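You operate a simulated robot arm through the tools that you are given. There is no shell and no other tool.

You run a simulated two-armed robot. Do the job below in one go: nothing can be reset, and whatever is moved stays where it is left.

## Task
Clear the green block off the rail and clamp the carriage at the width ticket's mark.
Fine: the block goes on the edge of the grey stand; leave the other rolls and controls as they are. Set down upright: green block.

It is judged by the outcome, as a careful person would: the job done as asked, and still so three seconds after it is handed in. It fails if anything else is knocked over, pushed out of place, dropped, spilled or broken.

## Robot
Two 7-joint arms with fingered hands on one trunk that stands fixed in place. Base frame: the origin is at the foot of the trunk, x ahead of it, y to its left, z up. Units: m, degrees, N and s.
The left shoulder is at [0.02, 0.269, 1.172], the right one opposite. Each reaches about 1.298 m from its shoulder. Payload 5 kg a hand.
Tool frame (each hand has its own): the origin (TCP) lies between the finger pads and is the grasp point; the fingertips stand 0.042 m ahead of it; z points along the fingers, y is the line along which they close. The gripper opens to 0.208 m; its body begins 0.119 m behind the TCP. The gripper is a hand of 4 fingers: y runs from the thumb to the fingers, the wrist lies at [0, 0, -0.317] in the tool frame.
Orientation is that of the tool frame in the base frame, as [roll, pitch, yaw] about the fixed x, y, z axes, in that order (R = Rz(yaw) Ry(pitch) Rx(roll)). With the fingers straight down and closing along the base's y, the tool's x points along the base's -x, its y along +y and its z along -z.

## Interface
- The arms move only by the tool step_arm. It takes "left_plan", "right_plan" or both (then of equal length, played together; a hand with none holds still); each is text: rows parted by semicolons, each of 6 numbers parted by spaces: the shift along the tool's x, y, z in m, then the turn, a rotation vector about the tool's x, y, z in degrees. In form: x y z rx ry rz; .... A call has 1 to 20 rows; each row shifts and turns the commanded pose from where the row before left it, along the tool's axes as they then stand. A row lasts 0.2 s, in which the tool goes at most 0.05 m and 8.6 degrees; a call with a longer step from one row to the next is refused whole. Where a pose cannot be reached the arm comes as near as it can. A force on the tool above 50 N (or 10 N above the force at the start of the call, whichever is more), or a blocked arm, ends the call early, and 0.2 s more pass. In this call time passes only in rows, and 0.2 s behind the last. The reply holds the time, the measured pose of the TCP, the force on the tool along the base axes, the opening and the grip force, in the units named above and with some noise, with the torque about the TCP (base axes, N m) and any sound that the robot's microphone picked up, and new pictures: "views" is both (left out), scene, wrist or none (wrist: the cameras of the hands that moved).
- Cameras (640 x 400 px; columns grow to the right, rows downward): "scene" is now at [0.151, -0.0125, 1.4197]; the picture's right is [-0.17, -0.98, 0.00], its down [-0.62, 0.11, -0.78] and it looks along [0.77, -0.14, -0.63] (base axes); focal length 316 px, centre (320, 200). "left" rides on the left gripper at [-0.093, 0.001, -0.146] in its tool frame; the picture's right is [-0.01, -1.00, 0.00], its down [0.84, -0.01, -0.54] and it looks along [0.54, -0.01, 0.84] (tool axes); focal length 280 px, centre (320, 200). "right" rides on the right gripper at [0.093, 0.001, -0.146] in its tool frame; the picture's right is [-0.01, 1.00, 0.00], its down [-0.84, -0.01, -0.54] and it looks along [-0.54, -0.01, 0.84] (tool axes); focal length 280 px, centre (320, 200). There is no depth. A picture from a camera that has moved, and an enlarged one, comes with that camera's place and axes in the base frame and with its lens. The place of the scene camera against the robot may be out by one fixed shift of up to 0.018 m in any direction.
- raise_lower(by): moves the trunk up (or, below 0, down) by that many m; the arms and the scene camera ride with it, the base frame stays. It gives what a move gives, with no picture.
- curl_fingers(finger1, finger2, finger3, thumb_bend, hand): sets how far each is bent, from 0 (flat) to 1 (curled in); at 0.3 the hand is open as for a grip, at 0.7 the pads meet at the TCP. One left out holds its place. A second passes; each finger stops where it meets its share of the squeeze, and holds until it gets a number again. It is the only way to open and close the hand. It gives what a move gives, with no picture; readings hold the bend of each and the force on the fingers (four entries, about 0 where the hand has none), thumb and palm.
- aim_head(pan, tilt): turns the head with the scene camera to pan (to the left, within 80 degrees either way) and tilt (down, from -29 to 69), counted from straight ahead of the robot (the tilt from the chest, where the trunk bows). It gives what a move gives, and a new picture of the scene camera.
- inspect(camera, box): a new picture of the part [left, top, right, bottom] of that camera's present view, enlarged. It takes no simulated time.
- hand_in(): hands the job in; it is judged then, once.

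Nothing tells you positions but the pictures and the camera data. Unless the task says otherwise, let go and move clear before handing in.

The tools are called after "Request:" as name(argument=value, ...) on one line, values as JSON. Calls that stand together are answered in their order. step_arm: Moves the arms, as the interface text tells. Its arguments: {"type":"object","properties":{"left_plan":{"type":"string"},"right_plan":{"type":"string"},"views":{"type":"string","enum":["both","scene","wrist","none"]}},"required":[]} The other tools are called the same way: raise_lower (by) moves the trunk up or down; curl_fingers (finger1, finger2, finger3, thumb_bend, hand) moves the fingers one by one; aim_head (pan, tilt) turns the head that bears the scene camera; inspect (camera, box) takes an enlarged picture of a part of a camera's view; hand_in () hands the job in.

At the start:

```text
t: 0.0
left_tcp_pos: [0.659, 0.1423, 1.1659]
left_orientation: [-180.0, 0.0, 166.1]
left_contact_force: [0.3, -0.5, -1.4]
left_torque: [0.0, 0.0, 0.04]
left_gripper_width: 0.2078
left_grip_force: 0.1
left_shape: jaw
left_bend: [0.3, 0.3, 0.3, 0.3]
left_finger forces: [0.0, 0.0, 0.0, 0.0, 0.1, 0.0]
right_tcp_pos: [0.4874, -0.2985, 1.175]
right_orientation: [180.0, 0.0, 166.2]
right_contact_force: [0.5, -0.1, 0.3]
right_torque: [-0.02, -0.01, -0.02]
right_gripper_width: 0.2079
right_grip_force: 0.1
right_shape: jaw
right_bend: [0.3, 0.3, 0.3, 0.3]
right_finger forces: [0.0, 0.1, 0.0, 0.1, 0.1, 0.0]
trunk travel left (down, up): [-0.55, 0.071]
head pan, tilt (commanded): [-10.1, 38.8]
```

scene: 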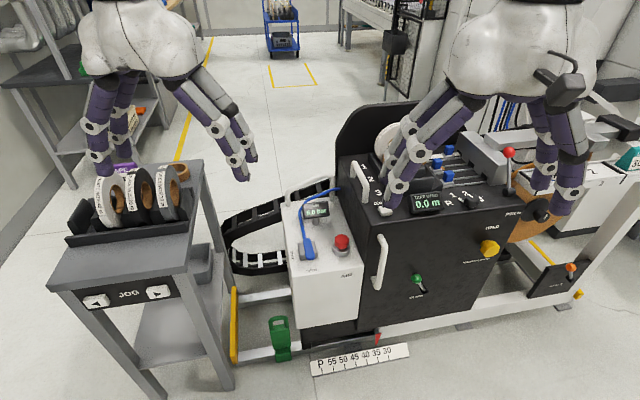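
right: 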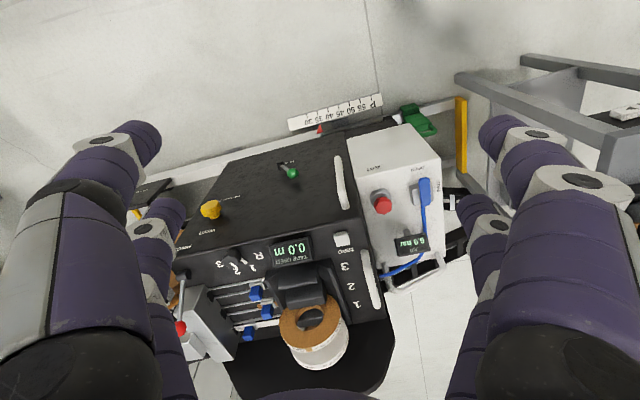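
left: 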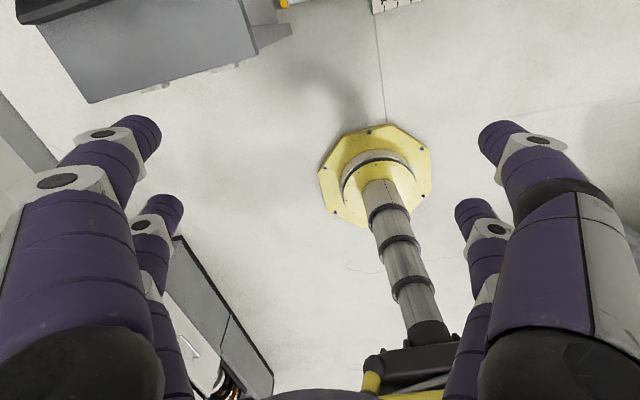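

I see a taping machine on a rail with a scale on the floor side, a green object sitting on the rail, and a grey stand with rolls and jog buttons at left. I'll look closer before moving anything.

Request:
inspect(camera="scene", box=[220, 260, 460, 400])

Request:
inspect(camera="scene", box=[40, 150, 260, 320])

Request:
inspect(camera="scene", box=[340, 130, 600, 300])

Request:
inspect(camera="right", box=[140, 70, 480, 380])

```text
2.67 times, centred on (340, 330) of scene
camera zoom: at [0.151, -0.0125, 1.4197], right [-0.17, -0.98, 0.0], down [-0.62, 0.11, -0.78], along [0.77, -0.14, -0.63], focal length 841 px, centre (267, -147)
```

zoom: 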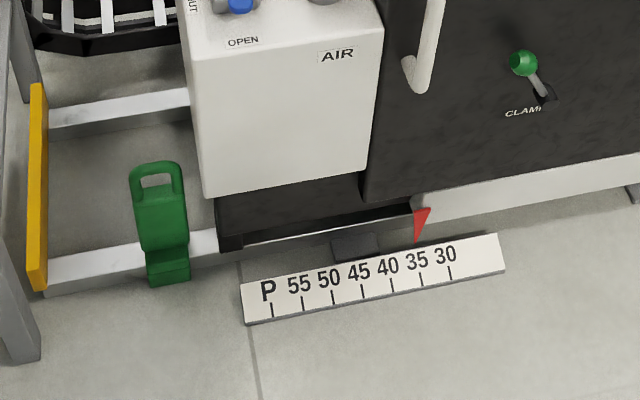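

```text
2.35 times, centred on (150, 235) of scene
camera zoom: at [0.151, -0.0125, 1.4197], right [-0.17, -0.98, 0.0], down [-0.62, 0.11, -0.78], along [0.77, -0.14, -0.63], focal length 742 px, centre (720, 118)
```

zoom: 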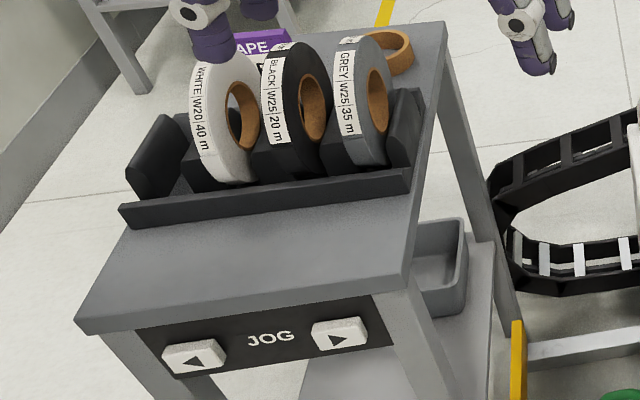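

```text
2.35 times, centred on (470, 215) of scene
camera zoom: at [0.151, -0.0125, 1.4197], right [-0.17, -0.98, 0.0], down [-0.62, 0.11, -0.78], along [0.77, -0.14, -0.63], focal length 742 px, centre (-33, 165)
```

zoom: 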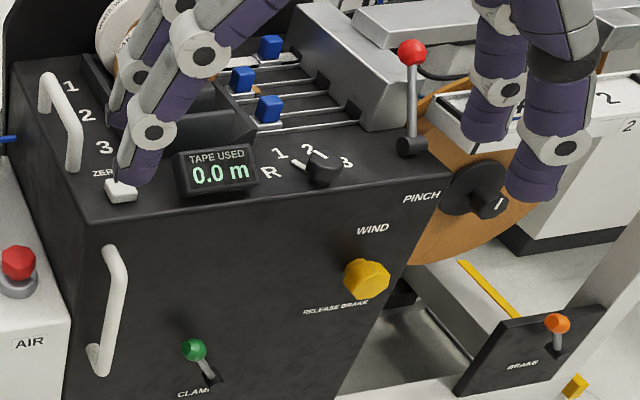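

```text
1.29 times, centred on (310, 225) of right
camera zoom: at [0.3958, -0.2756, 1.3196], right [0.25, 0.97, 0.0], down [0.82, -0.21, 0.54], along [0.52, -0.14, -0.84], focal length 362 px, centre (333, 168)
```

zoom: 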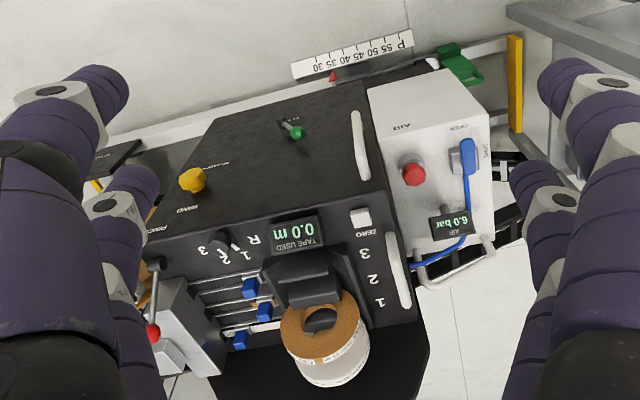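

The carriage pointer reads near 35 on the scale, and the green block is a handled piece straddling the front rail. I need to find the width ticket, so I'll turn the head.

Request:
aim_head(pan=-50, tilt=35)

Request:
aim_head(pan=40, tilt=35)

Request:
aim_head(pan=-20, tilt=5)

Request:
aim_head(pan=0, tilt=60)

```text
t: 1.1
left_tcp_pos: [0.6602, 0.1434, 1.1655]
left_orientation: [180.0, 0.0, 166.2]
left_contact_force: [-0.2, 0.6, 0.8]
left_torque: [-0.02, 0.01, 0.01]
left_gripper_width: 0.2076
left_grip_force: 0.1
left_shape: jaw
left_bend: [0.3, 0.3, 0.3, 0.3]
left_finger forces: [0.1, 0.0, 0.0, 0.1, 0.0, 0.0]
right_tcp_pos: [0.4872, -0.2975, 1.1744]
right_orientation: [180.0, 0.0, 166.2]
right_contact_force: [0.6, -0.5, -0.2]
right_torque: [-0.04, 0.02, 0.01]
right_gripper_width: 0.2074
right_grip_force: 0.0
right_shape: jaw
right_bend: [0.3, 0.3, 0.3, 0.3]
right_finger forces: [0.0, 0.0, 0.0, 0.0, 0.0, 0.1]
trunk travel left (down, up): [-0.55, 0.071]
head pan, tilt (commanded): [-50.0, 35.0]
camera scene: at [0.1232, -0.0649, 1.4255], right [-0.77, -0.64, 0.0], down [-0.37, 0.44, -0.82], along [0.53, -0.63, -0.57], focal length 316 px, centre (320, 200)
```

scene: 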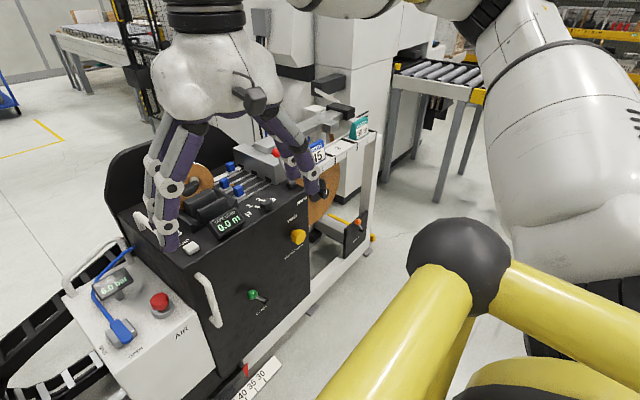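

```text
t: 2.7
left_tcp_pos: [0.6607, 0.1428, 1.1645]
left_orientation: [-179.9, 0.0, 166.2]
left_contact_force: [-1.1, 0.6, 0.4]
left_torque: [0.01, 0.03, 0.0]
left_gripper_width: 0.2077
left_grip_force: 0.1
left_shape: jaw
left_bend: [0.3, 0.3, 0.3, 0.3]
left_finger forces: [0.0, 0.1, 0.1, 0.0, 0.1, 0.1]
right_tcp_pos: [0.4858, -0.298, 1.174]
right_orientation: [179.9, 0.0, 166.2]
right_contact_force: [0.3, 0.0, 0.6]
right_torque: [-0.01, 0.0, 0.01]
right_gripper_width: 0.2078
right_grip_force: 0.1
right_shape: jaw
right_bend: [0.3, 0.3, 0.3, 0.3]
right_finger forces: [0.1, 0.1, 0.0, 0.0, 0.0, 0.0]
trunk travel left (down, up): [-0.55, 0.071]
head pan, tilt (commanded): [40.0, 35.0]
camera scene: at [0.134, 0.0591, 1.4255], right [0.64, -0.77, 0.0], down [-0.44, -0.37, -0.82], along [0.63, 0.53, -0.57], focal length 316 px, centre (320, 200)
```

scene: 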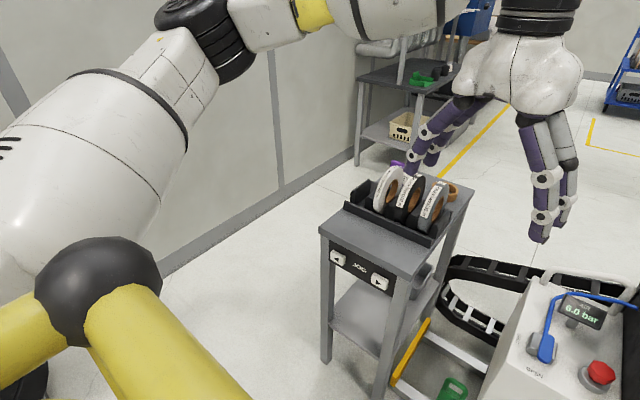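

```text
t: 4.0
left_tcp_pos: [0.6601, 0.1425, 1.1659]
left_orientation: [-180.0, 0.0, 166.3]
left_contact_force: [0.7, -0.6, -0.3]
left_torque: [0.01, -0.02, 0.03]
left_gripper_width: 0.2078
left_grip_force: 0.0
left_shape: jaw
left_bend: [0.3, 0.3, 0.3, 0.3]
left_finger forces: [0.0, 0.0, 0.1, 0.0, 0.1, 0.0]
right_tcp_pos: [0.4857, -0.2989, 1.1745]
right_orientation: [-180.0, 0.0, 166.2]
right_contact_force: [0.1, -0.7, 0.7]
right_torque: [0.02, -0.02, -0.02]
right_gripper_width: 0.2076
right_grip_force: 0.1
right_shape: jaw
right_bend: [0.3, 0.3, 0.3, 0.3]
right_finger forces: [0.0, 0.0, 0.0, 0.1, 0.0, 0.0]
trunk travel left (down, up): [-0.55, 0.071]
head pan, tilt (commanded): [-20.0, 5.0]
camera scene: at [0.1529, -0.0289, 1.4737], right [-0.34, -0.94, 0.0], down [-0.08, 0.03, -1.0], along [0.94, -0.34, -0.09], focal length 316 px, centre (320, 200)
```

scene: 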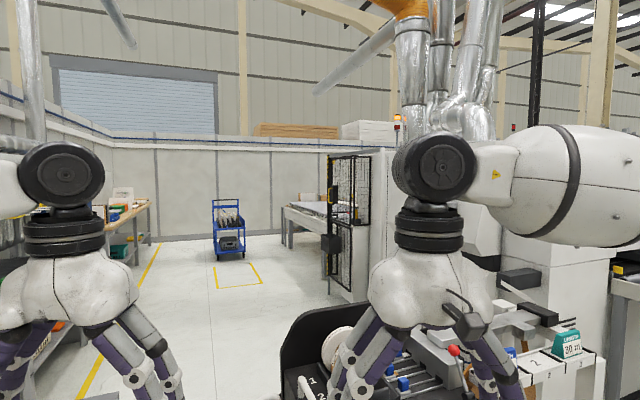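

```text
t: 5.2
left_tcp_pos: [0.6599, 0.1423, 1.1656]
left_orientation: [180.0, 0.0, 166.2]
left_contact_force: [-0.4, -0.5, 0.4]
left_torque: [-0.01, 0.01, -0.01]
left_gripper_width: 0.2077
left_grip_force: 0.0
left_shape: jaw
left_bend: [0.3, 0.3, 0.3, 0.3]
left_finger forces: [0.0, 0.0, 0.0, 0.0, 0.0, 0.1]
right_tcp_pos: [0.4869, -0.2985, 1.1738]
right_orientation: [-180.0, -0.1, 166.2]
right_contact_force: [-0.5, -0.6, 0.2]
right_torque: [0.02, 0.0, -0.03]
right_gripper_width: 0.2078
right_grip_force: 0.0
right_shape: jaw
right_bend: [0.3, 0.3, 0.3, 0.3]
right_finger forces: [0.1, 0.1, 0.0, 0.1, 0.0, 0.0]
trunk travel left (down, up): [-0.55, 0.071]
head pan, tilt (commanded): [0.0, 60.0]
camera scene: at [0.1332, 0.0025, 1.3913], right [0.0, -1.0, 0.0], down [-0.87, 0.0, -0.5], along [0.5, 0.0, -0.87], focal length 316 px, centre (320, 200)
```

scene: 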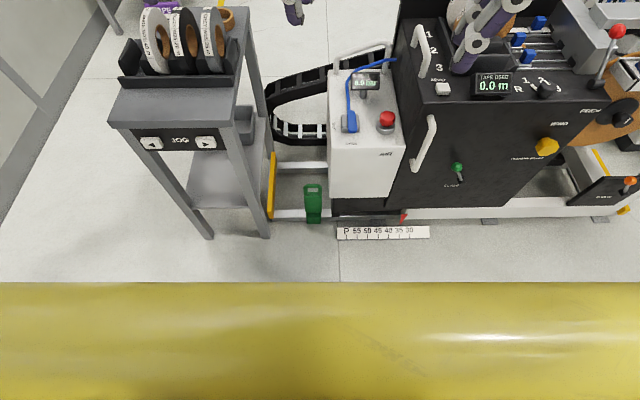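

There are blue and teal tickets on the little table to the right of the machine ("15"? and "30 m"). I'll aim there and enlarge.

Request:
aim_head(pan=-38, tilt=25)

Request:
inspect(camera="scene", box=[300, 110, 420, 200])

Request:
inspect(camera="scene", box=[200, 100, 420, 260])

```text
t: 6.3
left_tcp_pos: [0.6592, 0.1434, 1.1654]
left_orientation: [-180.0, 0.1, 166.2]
left_contact_force: [-0.6, 0.1, 0.2]
left_torque: [0.02, 0.03, 0.0]
left_gripper_width: 0.2078
left_grip_force: 0.0
left_shape: jaw
left_bend: [0.3, 0.3, 0.3, 0.3]
left_finger forces: [0.0, 0.0, 0.0, 0.0, 0.0, 0.0]
right_tcp_pos: [0.4868, -0.3004, 1.1745]
right_orientation: [180.0, 0.0, 166.3]
right_contact_force: [0.3, -0.1, -0.1]
right_torque: [-0.01, -0.03, 0.0]
right_gripper_width: 0.2079
right_grip_force: 0.1
right_shape: jaw
right_bend: [0.3, 0.3, 0.3, 0.3]
right_finger forces: [0.0, 0.0, 0.0, 0.0, 0.0, 0.0]
trunk travel left (down, up): [-0.55, 0.071]
head pan, tilt (commanded): [-38.0, 25.0]
camera scene: at [0.1392, -0.0542, 1.4412], right [-0.61, -0.79, 0.0], down [-0.33, 0.26, -0.91], along [0.71, -0.56, -0.42], focal length 316 px, centre (320, 200)
```

scene: 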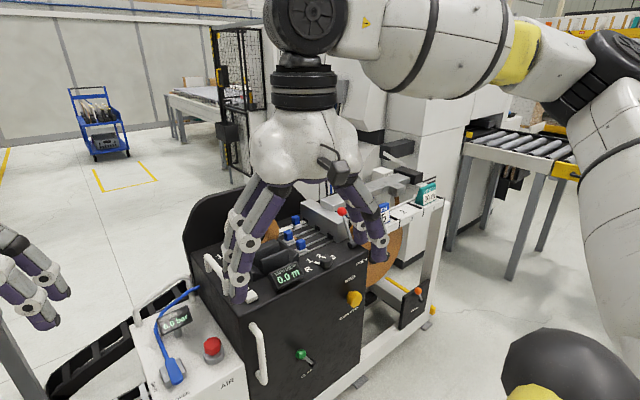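

```text
4.44 times, centred on (360, 155) of scene
camera zoom: at [0.1392, -0.0542, 1.4412], right [-0.61, -0.79, 0.0], down [-0.33, 0.26, -0.91], along [0.71, -0.56, -0.42], focal length 1402 px, centre (142, 400)
```

zoom: 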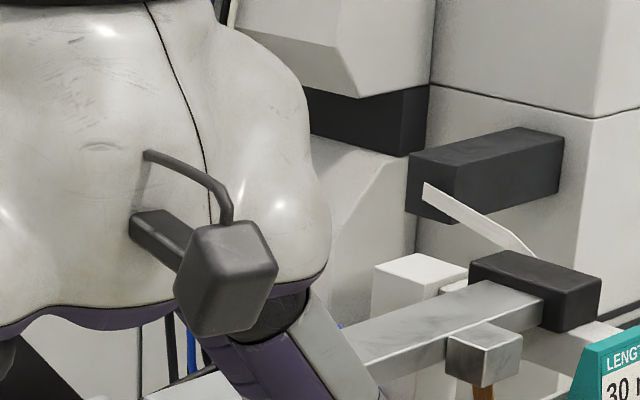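

```text
2.50 times, centred on (310, 180) of scene
camera zoom: at [0.1392, -0.0542, 1.4412], right [-0.61, -0.79, 0.0], down [-0.33, 0.26, -0.91], along [0.71, -0.56, -0.42], focal length 789 px, centre (345, 250)
```

zoom: 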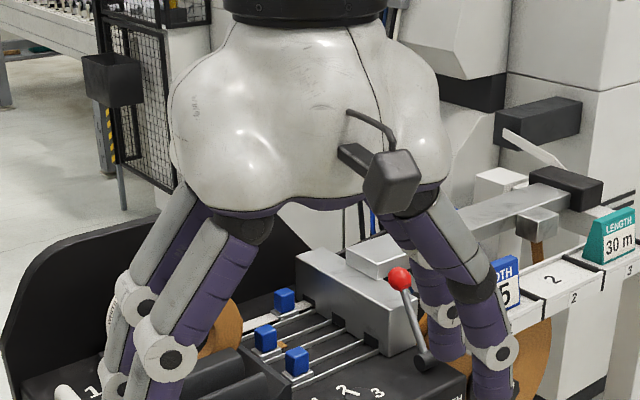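

The blue ticket reads "WIDTH ?5" but the right hand covers it. I'll shift the right hand left and back a little in free air to expose it.

Request:
step_arm(right_plan="0.02 0.04 -0.02 0 0 0; 0.02 0.04 -0.02 0 0 0; 0.02 0.04 -0.02 0 0 0", views="scene")

Request:
inspect(camera="scene", box=[340, 160, 460, 240])

```text
t: 7.1
left_tcp_pos: [0.6594, 0.1468, 1.1653]
left_orientation: [-179.9, 0.1, 166.5]
left_contact_force: [-1.2, 2.9, -0.3]
left_torque: [-0.38, -0.01, 0.01]
left_gripper_width: 0.2078
left_grip_force: 0.1
left_shape: jaw
left_bend: [0.3, 0.3, 0.3, 0.3]
left_finger forces: [0.1, 0.0, 0.0, 0.0, 0.1, 0.0]
right_tcp_pos: [0.4595, -0.1659, 1.2361]
right_orientation: [-179.9, 0.0, 166.3]
right_contact_force: [0.0, 1.9, 0.6]
right_torque: [-0.27, -0.14, 0.02]
right_gripper_width: 0.2082
right_grip_force: 0.0
right_shape: jaw
right_bend: [0.3, 0.3, 0.3, 0.3]
right_finger forces: [0.1, 0.0, 0.0, 0.0, 0.0, 0.1]
trunk travel left (down, up): [-0.55, 0.071]
head pan, tilt (commanded): [-38.0, 25.0]
camera scene: at [0.1381, -0.0517, 1.4417], right [-0.61, -0.79, 0.0], down [-0.33, 0.26, -0.91], along [0.72, -0.56, -0.42], focal length 316 px, centre (320, 200)
```

scene: 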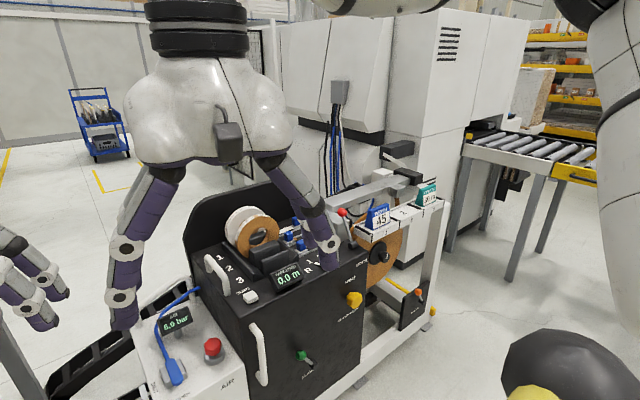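

```text
5.00 times, centred on (400, 200) of scene
camera zoom: at [0.1381, -0.0517, 1.4417], right [-0.61, -0.79, 0.0], down [-0.33, 0.26, -0.91], along [0.72, -0.56, -0.42], focal length 1577 px, centre (-80, 200)
```

zoom: 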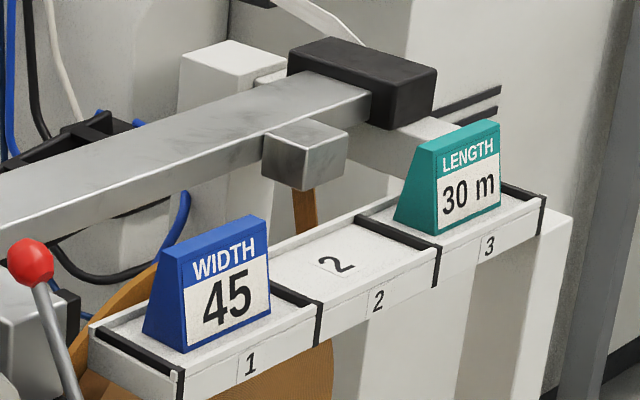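

The width ticket says 45. Now I'll study the carriage, clamp lever, pointer, and block more closely from a steeper view.

Request:
aim_head(pan=-8, tilt=52)

Request:
inspect(camera="scene", box=[240, 200, 400, 300])

Request:
inspect(camera="scene", box=[340, 120, 500, 220])

Request:
inspect(camera="scene", box=[400, 120, 640, 270])

```text
t: 8.0
left_tcp_pos: [0.6597, 0.1432, 1.1649]
left_orientation: [-179.9, 0.1, 166.1]
left_contact_force: [-0.3, -0.4, 0.6]
left_torque: [0.02, 0.04, -0.03]
left_gripper_width: 0.2082
left_grip_force: 0.1
left_shape: jaw
left_bend: [0.3, 0.3, 0.3, 0.3]
left_finger forces: [0.1, 0.0, 0.1, 0.0, 0.1, 0.0]
right_tcp_pos: [0.4618, -0.1707, 1.2335]
right_orientation: [179.8, 0.0, 166.2]
right_contact_force: [0.3, 0.3, -0.7]
right_torque: [0.03, 0.07, -0.01]
right_gripper_width: 0.208
right_grip_force: 0.0
right_shape: jaw
right_bend: [0.3, 0.3, 0.3, 0.3]
right_finger forces: [0.0, 0.0, 0.1, 0.0, 0.1, 0.0]
trunk travel left (down, up): [-0.55, 0.071]
head pan, tilt (commanded): [-8.0, 52.0]
camera scene: at [0.1414, -0.0084, 1.4011], right [-0.14, -0.99, 0.0], down [-0.78, 0.11, -0.62], along [0.61, -0.09, -0.79], focal length 316 px, centre (320, 200)
```

scene: 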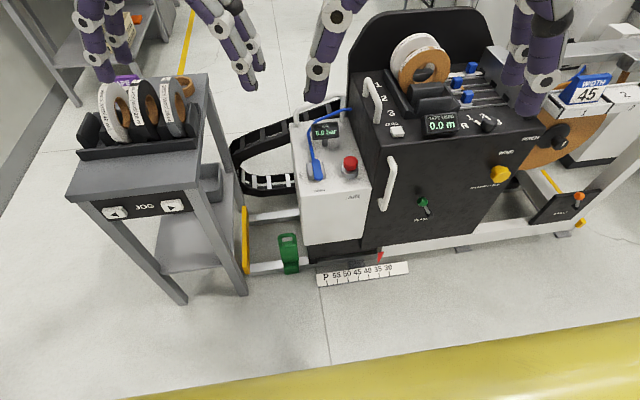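

```text
4.00 times, centred on (320, 250) of scene
camera zoom: at [0.1414, -0.0084, 1.4011], right [-0.14, -0.99, 0.0], down [-0.78, 0.11, -0.62], along [0.61, -0.09, -0.79], focal length 1262 px, centre (320, 0)
```

zoom: 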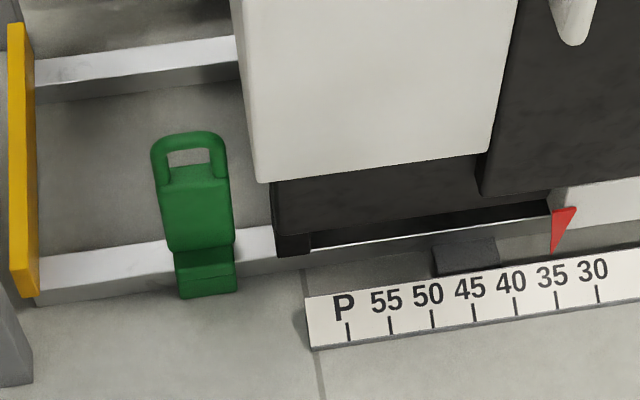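

```text
4.00 times, centred on (420, 170) of scene
camera zoom: at [0.1414, -0.0084, 1.4011], right [-0.14, -0.99, 0.0], down [-0.78, 0.11, -0.62], along [0.61, -0.09, -0.79], focal length 1262 px, centre (-80, 320)
```

zoom: 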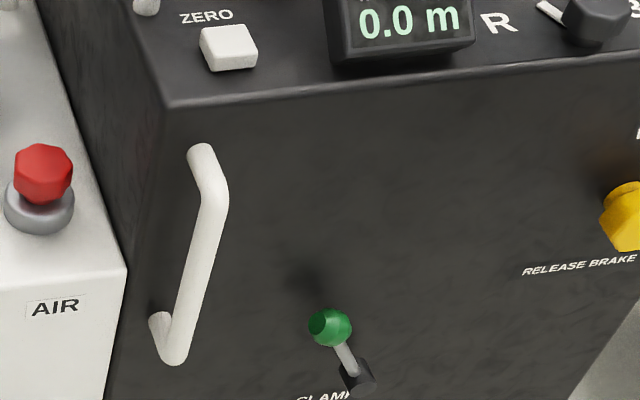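

```text
2.67 times, centred on (520, 195) of scene
camera zoom: at [0.1414, -0.0084, 1.4011], right [-0.14, -0.99, 0.0], down [-0.78, 0.11, -0.62], along [0.61, -0.09, -0.79], focal length 841 px, centre (-213, 213)
```

zoom: 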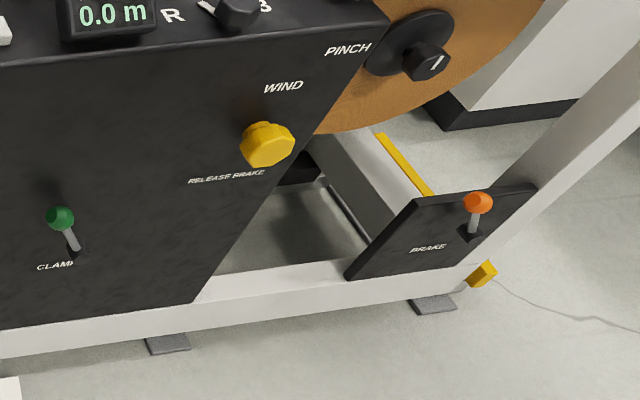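

Width 45 is the target; the pointer now sits at 35 and the tick pitch looks like about 5 cm per 5 units, so the carriage must go about 0.10 m to the left (+y) after the block is off. I'll lower the trunk to bring both hands into working range, in two stages.

Request:
raise_lower(by=-0.2)

Request:
aim_head(pan=5, tilt=45)

```text
t: 10.2
left_tcp_pos: [0.659, 0.1417, 0.9669]
left_orientation: [-180.0, 0.0, 166.2]
left_contact_force: [0.2, 0.4, 0.5]
left_torque: [0.0, -0.03, -0.01]
left_gripper_width: 0.2081
left_grip_force: 0.0
left_shape: jaw
left_bend: [0.3, 0.3, 0.3, 0.3]
left_finger forces: [0.0, 0.0, 0.0, 0.0, 0.0, 0.0]
right_tcp_pos: [0.4563, -0.1688, 1.0352]
right_orientation: [-180.0, -0.1, 166.2]
right_contact_force: [-0.5, -0.3, 0.8]
right_torque: [-0.01, -0.05, 0.01]
right_gripper_width: 0.2081
right_grip_force: 0.0
right_shape: jaw
right_bend: [0.3, 0.3, 0.3, 0.3]
right_finger forces: [0.0, 0.1, 0.1, 0.0, 0.1, 0.1]
trunk travel left (down, up): [-0.35, 0.271]
head pan, tilt (commanded): [-8.0, 52.0]
```

```text
t: 11.0
left_tcp_pos: [0.6597, 0.1431, 0.9662]
left_orientation: [-180.0, -0.1, 166.2]
left_contact_force: [0.4, -0.1, 1.0]
left_torque: [0.01, -0.03, 0.0]
left_gripper_width: 0.2079
left_grip_force: 0.0
left_shape: jaw
left_bend: [0.3, 0.3, 0.3, 0.3]
left_finger forces: [0.0, 0.0, 0.0, 0.0, 0.0, 0.0]
right_tcp_pos: [0.4569, -0.1683, 1.0346]
right_orientation: [-180.0, -0.1, 166.2]
right_contact_force: [0.1, -0.3, 0.1]
right_torque: [0.02, 0.01, 0.03]
right_gripper_width: 0.2078
right_grip_force: 0.1
right_shape: jaw
right_bend: [0.3, 0.3, 0.3, 0.3]
right_finger forces: [0.0, 0.0, 0.1, 0.0, 0.1, 0.0]
trunk travel left (down, up): [-0.35, 0.271]
head pan, tilt (commanded): [5.0, 45.0]
camera scene: at [0.1683, 0.0095, 1.2071], right [0.09, -1.0, 0.0], down [-0.7, -0.06, -0.71], along [0.7, 0.06, -0.71], focal length 316 px, centre (320, 200)
```

scene: 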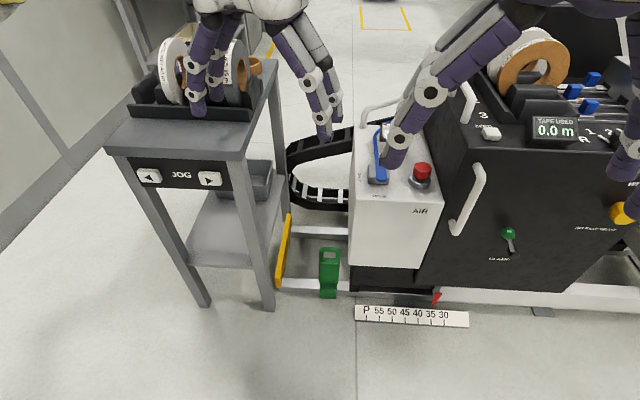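

I'll zoom in on the block and machine from this lowered position to triangulate.

Request:
inspect(camera="scene", box=[260, 220, 420, 320])

Request:
inspect(camera="scene", box=[420, 140, 580, 310])

Request:
inspect(camera="scene", box=[90, 30, 300, 200])

```text
4.00 times, centred on (340, 270) of scene
camera zoom: at [0.1683, 0.0095, 1.2071], right [0.09, -1.0, 0.0], down [-0.7, -0.06, -0.71], along [0.7, 0.06, -0.71], focal length 1262 px, centre (240, -80)
```

zoom: 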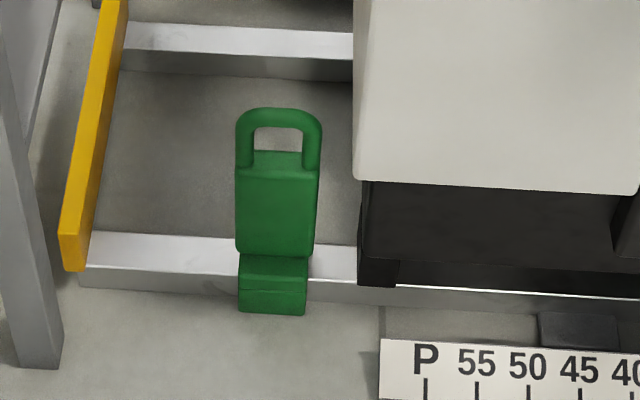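

```text
2.35 times, centred on (500, 225) of scene
camera zoom: at [0.1683, 0.0095, 1.2071], right [0.09, -1.0, 0.0], down [-0.7, -0.06, -0.71], along [0.7, 0.06, -0.71], focal length 742 px, centre (-104, 141)
```

zoom: 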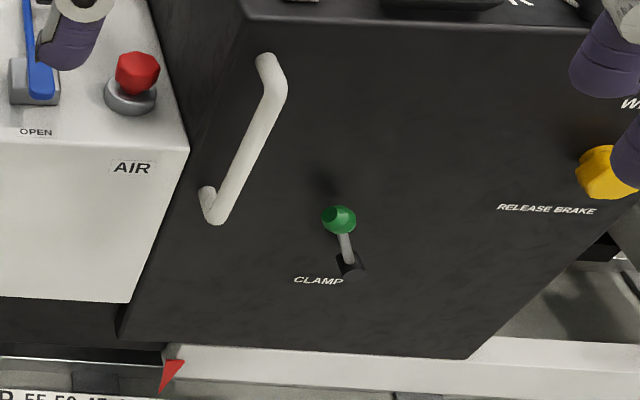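

```text
2.35 times, centred on (195, 115) of scene
camera zoom: at [0.1683, 0.0095, 1.2071], right [0.09, -1.0, 0.0], down [-0.7, -0.06, -0.71], along [0.7, 0.06, -0.71], focal length 742 px, centre (614, 400)
```

zoom: 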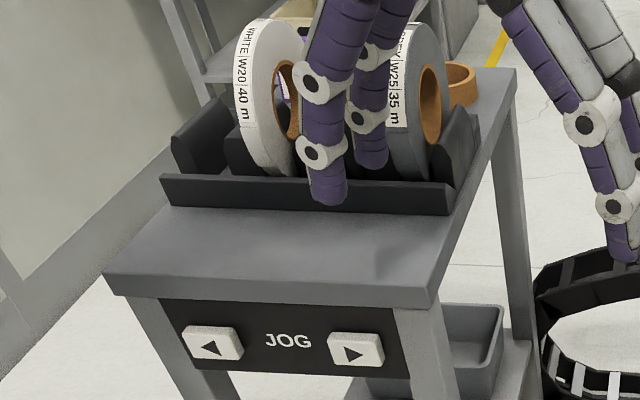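

The block's loop handle top is around (0.89, 0.03, 0.21), the AIR box's left face near y≈-0.04, and the grey stand's front edge near x≈0.75, y 0.23–0.58. I'll pull the left hand back, square its yaw, then lower further.

Request:
step_arm(left_plan="0.04 -0.02 0 0 0 -7; 0.04 -0.02 0 0 0 -7; 0 0 0 0 -8 0; 0 0 0 0 -8 0; 0 0 0 0 -8 0; 0 0 0 0 -8 0; 0 0 0 0 -8 0", views="wrist")

```text
t: 12.6
left_tcp_pos: [0.5743, 0.1182, 0.966]
left_orientation: [180.0, 40.1, -179.8]
left_contact_force: [1.2, -0.7, 0.2]
left_torque: [0.01, 0.0, -0.05]
left_gripper_width: 0.2081
left_grip_force: 0.0
left_shape: jaw
left_bend: [0.3, 0.3, 0.3, 0.3]
left_finger forces: [0.0, 0.0, 0.1, 0.0, 0.0, 0.0]
right_tcp_pos: [0.4567, -0.1672, 1.034]
right_orientation: [-180.0, -0.1, 166.2]
right_contact_force: [0.4, -0.1, -0.2]
right_torque: [-0.01, 0.05, 0.02]
right_gripper_width: 0.2078
right_grip_force: 0.0
right_shape: jaw
right_bend: [0.3, 0.3, 0.3, 0.3]
right_finger forces: [0.0, 0.0, 0.0, 0.0, 0.0, 0.0]
trunk travel left (down, up): [-0.35, 0.271]
head pan, tilt (commanded): [5.0, 45.0]
camera left: at [0.5511, 0.1193, 1.1374], right [0.01, -1.0, 0.01], down [-0.99, -0.02, -0.13], along [0.13, -0.01, -0.99], focal length 280 px, centre (320, 200)
```

left: 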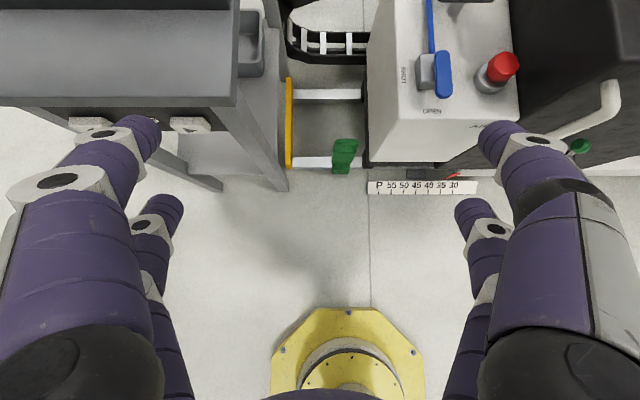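

The left wrist camera now gives a near top-down view of everything. I'll enlarge it.

Request:
inspect(camera="left", box=[270, 70, 430, 200])

Request:
inspect(camera="left", box=[0, 0, 300, 190])

Request:
inspect(camera="left", box=[360, 0, 640, 200])

```text
3.08 times, centred on (350, 135) of left
camera zoom: at [0.5511, 0.1193, 1.1374], right [0.01, -1.0, 0.01], down [-0.99, -0.02, -0.13], along [0.13, -0.01, -0.99], focal length 863 px, centre (228, 400)
```

zoom: 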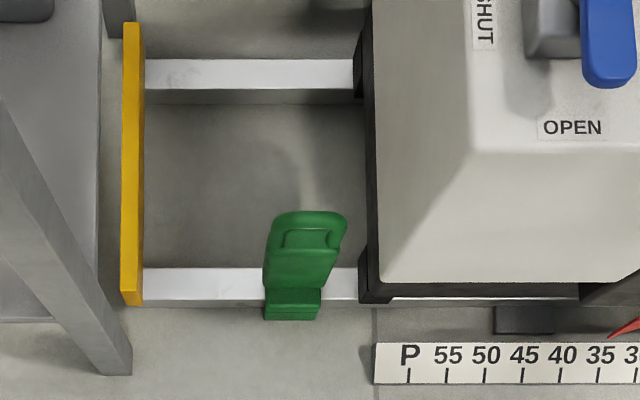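

```text
2.11 times, centred on (150, 95) of left
camera zoom: at [0.5511, 0.1193, 1.1374], right [0.01, -1.0, 0.01], down [-0.99, -0.02, -0.13], along [0.13, -0.01, -0.99], focal length 590 px, centre (678, 421)
```

zoom: 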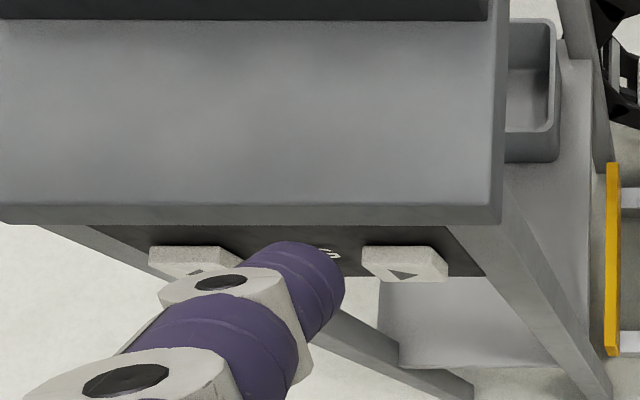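

```text
2.00 times, centred on (500, 100) of left
camera zoom: at [0.5511, 0.1193, 1.1374], right [0.01, -1.0, 0.01], down [-0.99, -0.02, -0.13], along [0.13, -0.01, -0.99], focal length 561 px, centre (-40, 400)
```

zoom: 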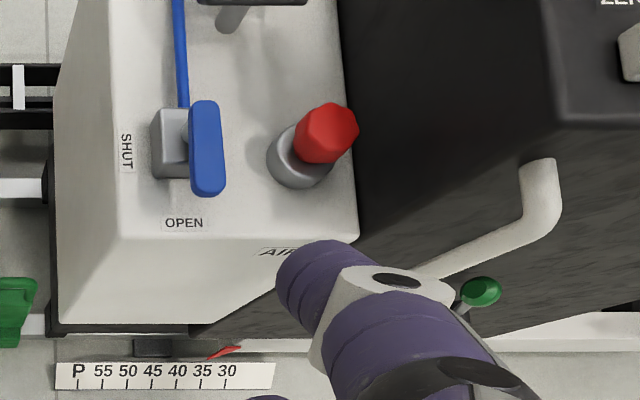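

Geometry so far: block y -0.01…0.07, x≈0.81–0.89, top of loop z≈0.27, body z 0.065–0.20; AIR box's left face at y≈-0.04; stand top z≈0.78 with front edge x≈0.74. I'll lower the trunk more, then swing the left hand so it closes front-to-back (camera on the free left side).

Request:
raise_lower(by=-0.25)

Request:
step_arm(left_plan="0 0 0 0 8 0; 0 0 0 0 8 0; 0 0 0 0 8 0; 0 0 0 0 8 0; 0 0 0 0 8 0; 0 0 0 0 0 -8; 0 0 0 0 0 -8; 0 0 0 0 0 -8; 0 0 0 0 0 -8; 0 0 0 0 0 -8", views="both")

```text
t: 15.1
left_tcp_pos: [0.5725, 0.1172, 0.7161]
left_orientation: [-180.0, 40.1, -179.8]
left_contact_force: [-0.4, -0.1, -0.2]
left_torque: [0.01, -0.02, 0.0]
left_gripper_width: 0.2081
left_grip_force: 0.0
left_shape: jaw
left_bend: [0.3, 0.3, 0.3, 0.3]
left_finger forces: [0.0, 0.0, 0.0, 0.0, 0.0, 0.0]
right_tcp_pos: [0.4855, -0.1673, 0.7452]
right_orientation: [-178.7, -5.4, 166.2]
right_contact_force: [-0.8, -0.4, 0.2]
right_torque: [0.0, -0.03, 0.0]
right_gripper_width: 0.2076
right_grip_force: 0.1
right_shape: jaw
right_bend: [0.3, 0.3, 0.3, 0.3]
right_finger forces: [0.0, 0.0, 0.0, 0.0, 0.1, 0.0]
trunk travel left (down, up): [-0.1, 0.521]
head pan, tilt (commanded): [5.0, 45.0]
```

```text
t: 17.3
left_tcp_pos: [0.5741, 0.1173, 0.7153]
left_orientation: [180.0, -0.1, -139.8]
left_contact_force: [0.5, -0.2, 0.4]
left_torque: [0.02, -0.02, 0.04]
left_gripper_width: 0.208
left_grip_force: 0.1
left_shape: jaw
left_bend: [0.3, 0.3, 0.3, 0.3]
left_finger forces: [0.0, 0.0, 0.0, 0.1, 0.0, 0.0]
right_tcp_pos: [0.4857, -0.1679, 0.7434]
right_orientation: [-178.7, -5.6, 166.2]
right_contact_force: [-1.0, 0.5, -0.1]
right_torque: [-0.02, 0.02, 0.06]
right_gripper_width: 0.208
right_grip_force: 0.0
right_shape: jaw
right_bend: [0.3, 0.3, 0.3, 0.3]
right_finger forces: [0.0, 0.0, 0.1, 0.0, 0.0, 0.1]
trunk travel left (down, up): [-0.1, 0.521]
head pan, tilt (commanded): [5.0, 45.0]
camera scene: at [0.2819, 0.0096, 0.9297], right [0.09, -1.0, 0.0], down [-0.7, -0.06, -0.71], along [0.7, 0.06, -0.71], focal length 316 px, centre (320, 200)
camera left: at [0.6439, 0.1793, 0.8604], right [0.66, -0.75, 0.0], down [-0.63, -0.55, 0.54], along [-0.41, -0.35, -0.84], focal length 280 px, centre (320, 200)
```

scene: 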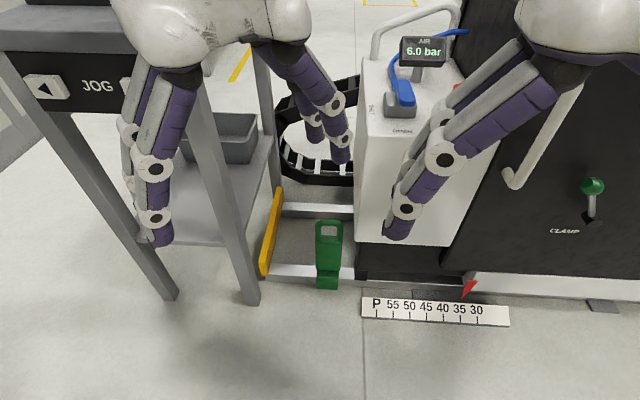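
left: 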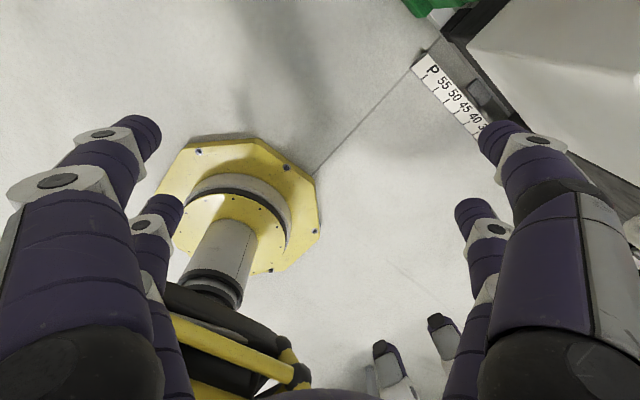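

The lift also carried the chest forward a bit. I'll finish turning the left hand (to yaw -90) and move the right hand further to the right out of its way.

Request:
step_arm(left_plan="0 0 0 0 0 -8.3; 0 0 0 0 0 -8.3; 0 0 0 0 0 -8.3; 0 0 0 0 0 -8.3; 0 0 0 0 0 -8.3; 0 0 0 0 0 -8.3", right_plan="0.01 -0.03 -0.02 0 -5.6 0; 0.01 -0.03 -0.02 0 0 0; 0.01 -0.03 -0.02 0 0 0; 0 -0.03 -0.02 0 0 0; 0 -0.03 0 0 0 0; 0 -0.03 0 0 0 0", views="both")

```text
t: 18.7
left_tcp_pos: [0.5724, 0.1188, 0.7142]
left_orientation: [180.0, 0.1, -89.9]
left_contact_force: [0.3, 0.3, -0.4]
left_torque: [-0.01, 0.05, -0.01]
left_gripper_width: 0.208
left_grip_force: 0.0
left_shape: jaw
left_bend: [0.3, 0.3, 0.3, 0.3]
left_finger forces: [0.0, 0.0, 0.1, 0.0, 0.0, 0.0]
right_tcp_pos: [0.4557, -0.3477, 0.8301]
right_orientation: [-178.6, 0.0, 166.3]
right_contact_force: [-0.2, 0.7, -0.1]
right_torque: [-0.11, 0.0, 0.02]
right_gripper_width: 0.208
right_grip_force: 0.0
right_shape: jaw
right_bend: [0.3, 0.3, 0.3, 0.3]
right_finger forces: [0.1, 0.1, 0.0, 0.0, 0.0, 0.1]
right hand out of reach, approached as far as the arm can: row 1, 2, 3
trunk travel left (down, up): [-0.1, 0.521]
head pan, tilt (commanded): [5.0, 45.0]
camera scene: at [0.2821, 0.0098, 0.9296], right [0.09, -1.0, 0.0], down [-0.7, -0.06, -0.71], along [0.7, 0.06, -0.71], focal length 316 px, centre (320, 200)
camera right: at [0.3662, -0.3223, 0.9757], right [0.25, 0.97, -0.02], down [0.82, -0.2, 0.54], along [0.52, -0.15, -0.84], focal length 280 px, centre (320, 200)
camera left: at [0.5721, 0.2112, 0.8611], right [1.0, 0.02, 0.0], down [0.01, -0.84, 0.54], along [0.01, -0.54, -0.84], focal length 280 px, centre (320, 200)
```

scene: 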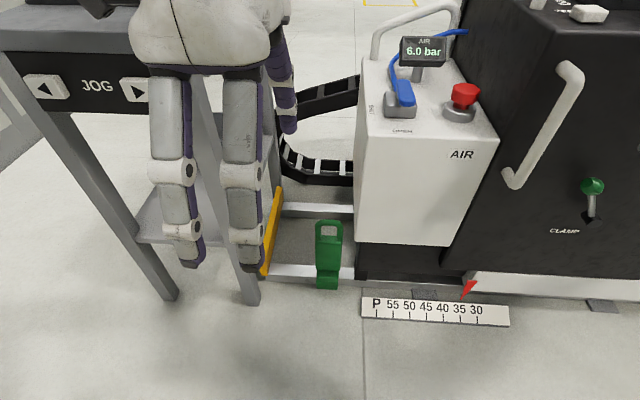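
right: 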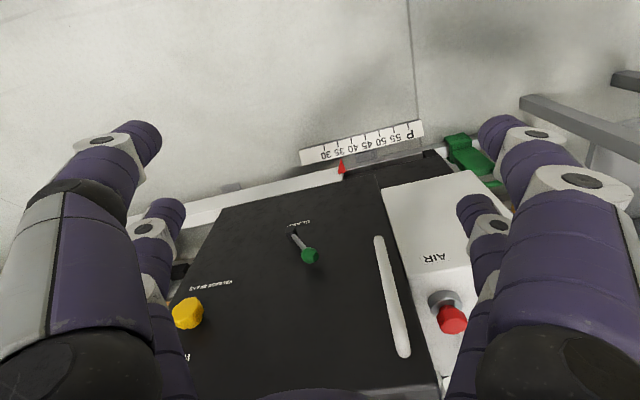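
left: 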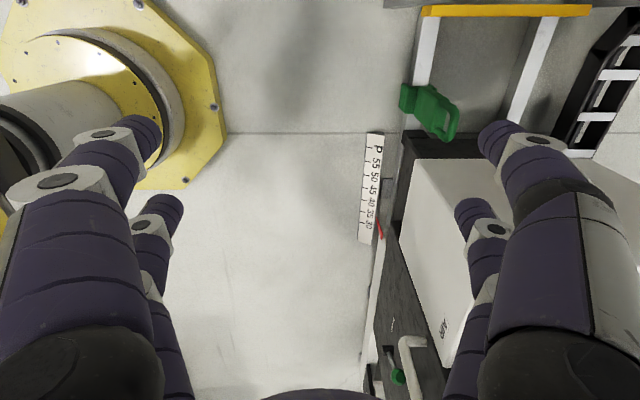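

The left hand is now oriented with closing axis along base x. I'll zoom its camera on the block for its shape and thickness.

Request:
inspect(camera="left", box=[360, 40, 520, 170])

Request:
inspect(camera="right", box=[220, 120, 460, 300])

Request:
inspect(camera="scene", box=[260, 180, 400, 330])

```text
3.08 times, centred on (440, 105) of left
camera zoom: at [0.5721, 0.2112, 0.8611], right [1.0, 0.02, 0.0], down [0.01, -0.84, 0.54], along [0.01, -0.54, -0.84], focal length 863 px, centre (-49, 492)
```

zoom: 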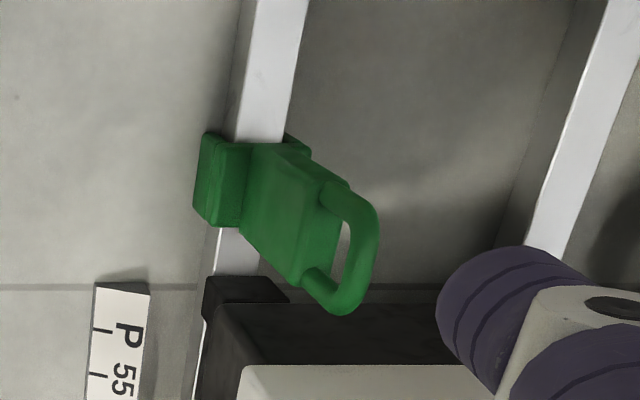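

```text
2.22 times, centred on (340, 210) of right
camera zoom: at [0.3662, -0.3223, 0.9757], right [0.25, 0.97, -0.02], down [0.82, -0.2, 0.54], along [0.52, -0.15, -0.84], focal length 623 px, centre (276, 178)
```

zoom: 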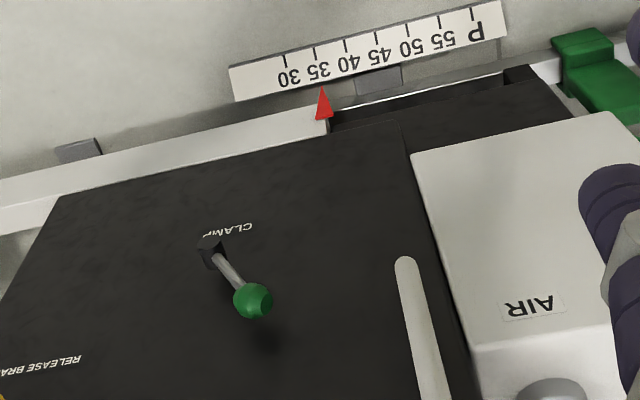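

```text
2.67 times, centred on (330, 255) of scene
camera zoom: at [0.2821, 0.0098, 0.9296], right [0.09, -1.0, 0.0], down [-0.7, -0.06, -0.71], along [0.7, 0.06, -0.71], focal length 841 px, centre (293, 53)
```

zoom: 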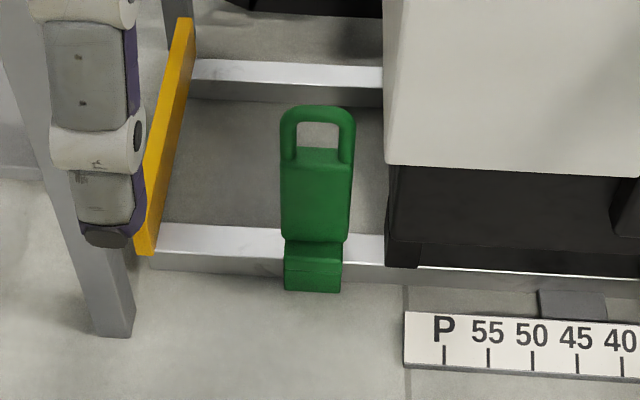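

The block is a saddle over the rail (skirts front and back) with a narrower body and loop; its centre is about (0.85, 0.03). I'll lean the left hand 12° away from the AIR box, bring it to y≈0.035 and forward part-way, then check.

Request:
step_arm(left_plan="0.04 0 0 0 6 0; 0.04 0 0 0 6 0; 0 -0.04 0.03 0 0 0; 0 -0.04 0.03 0 0 0; 0 -0.04 0.03 0 0 0", views="both")

```text
t: 19.9
left_tcp_pos: [0.6908, 0.0204, 0.6276]
left_orientation: [-180.0, -12.1, -90.0]
left_contact_force: [0.0, -0.4, 0.9]
left_torque: [-0.03, 0.01, 0.02]
left_gripper_width: 0.2081
left_grip_force: 0.1
left_shape: jaw
left_bend: [0.3, 0.3, 0.3, 0.3]
left_finger forces: [0.0, 0.1, 0.0, 0.1, 0.0, 0.1]
right_tcp_pos: [0.4578, -0.3487, 0.8296]
right_orientation: [-178.6, 0.0, 166.3]
right_contact_force: [0.8, -0.5, -0.5]
right_torque: [-0.01, 0.05, -0.03]
right_gripper_width: 0.208
right_grip_force: 0.1
right_shape: jaw
right_bend: [0.3, 0.3, 0.3, 0.3]
right_finger forces: [0.0, 0.0, 0.0, 0.0, 0.0, 0.0]
trunk travel left (down, up): [-0.1, 0.521]
head pan, tilt (commanded): [5.0, 45.0]
camera scene: at [0.2821, 0.0096, 0.9292], right [0.09, -1.0, 0.0], down [-0.7, -0.06, -0.71], along [0.7, 0.06, -0.71], focal length 316 px, centre (320, 200)
camera left: at [0.6903, 0.1417, 0.7518], right [1.0, 0.01, 0.0], down [0.01, -0.71, 0.7], along [0.01, -0.7, -0.71], focal length 280 px, centre (320, 200)
```

scene: 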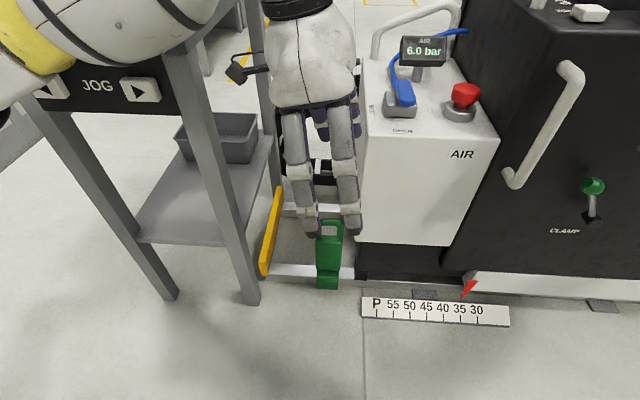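
left: 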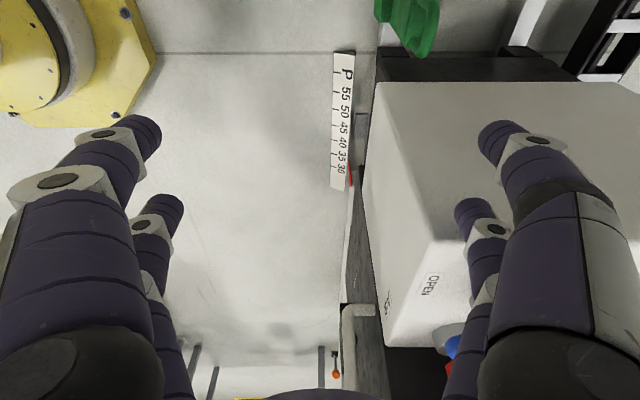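

The hand's digits are slim (±0.042 m), so there's good clearance. I'll shift to y≈0.035, move over the block, and descend to z≈0.5.

Request:
step_arm(left_plan="-0.0143 0 -0.003 0 0 0; 0 -0.0415 0 0 0 0; 0 -0.0415 0 0 0 0; 0 -0.0415 0 0 0 0; 0 -0.0415 0 0 0 0; -0.0083 0 0.0391 0 0 0; -0.0083 0 0.0391 0 0 0; -0.0083 0 0.0391 0 0 0", views="both")

Request:
inspect(camera="left", box=[200, 0, 440, 200])

```text
t: 21.9
left_tcp_pos: [0.8746, 0.0222, 0.6453]
left_orientation: [-171.3, -13.7, -92.0]
left_contact_force: [1.6, 0.5, -1.2]
left_torque: [-0.1, 0.1, -0.03]
left_gripper_width: 0.2081
left_grip_force: 0.2
left_shape: jaw
left_bend: [0.3, 0.3, 0.3, 0.3]
left_finger forces: [0.0, 0.0, 0.0, 0.0, 0.0, 0.0]
right_tcp_pos: [0.4466, -0.3548, 0.8364]
right_orientation: [-179.3, 0.8, 166.0]
right_contact_force: [-0.7, -3.4, -0.3]
right_torque: [0.65, -0.11, -0.02]
right_gripper_width: 0.208
right_grip_force: 0.1
right_shape: jaw
right_bend: [0.3, 0.3, 0.3, 0.3]
right_finger forces: [0.1, 0.1, 0.0, 0.1, 0.0, 0.1]
trunk travel left (down, up): [-0.1, 0.521]
head pan, tilt (commanded): [5.0, 45.0]
stopped in row 8 (left hand): the arm was blocked; the commanded pose is now the measured one
camera scene: at [0.2717, 0.0031, 0.9362], right [0.09, -1.0, -0.01], down [-0.7, -0.06, -0.71], along [0.71, 0.07, -0.7], focal length 316 px, centre (320, 200)
camera left: at [0.8558, 0.1474, 0.7625], right [0.99, 0.02, 0.14], down [-0.09, -0.69, 0.72], along [0.11, -0.72, -0.68], focal length 280 px, centre (320, 200)
```

scene: 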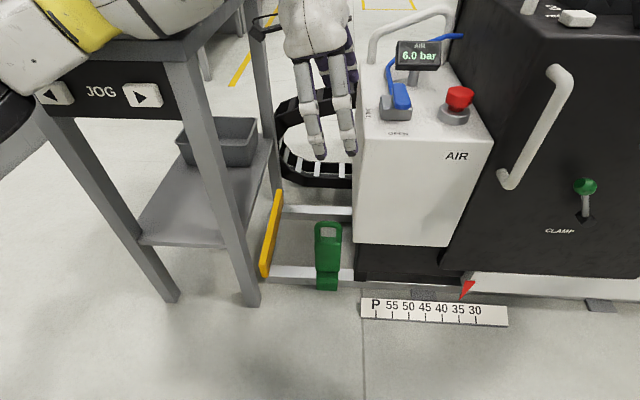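
left: 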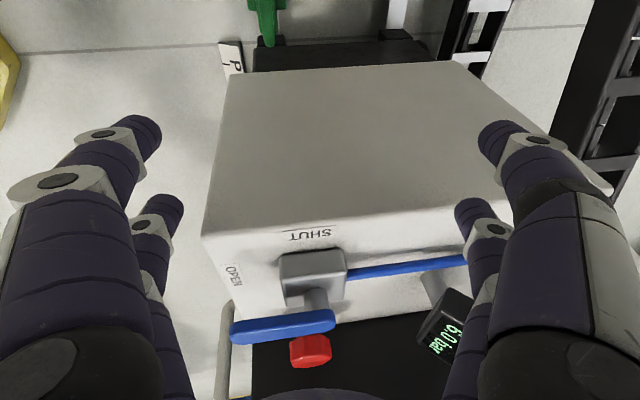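

```text
2.00 times, centred on (320, 100) of left
camera zoom: at [0.8558, 0.1474, 0.7625], right [0.99, 0.02, 0.14], down [-0.09, -0.69, 0.72], along [0.11, -0.72, -0.68], focal length 561 px, centre (320, 400)
```

zoom: 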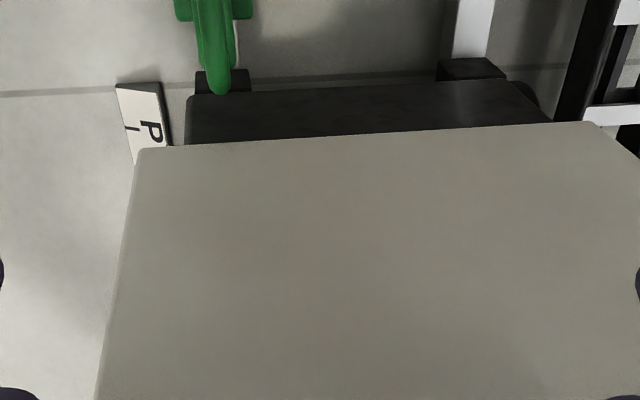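

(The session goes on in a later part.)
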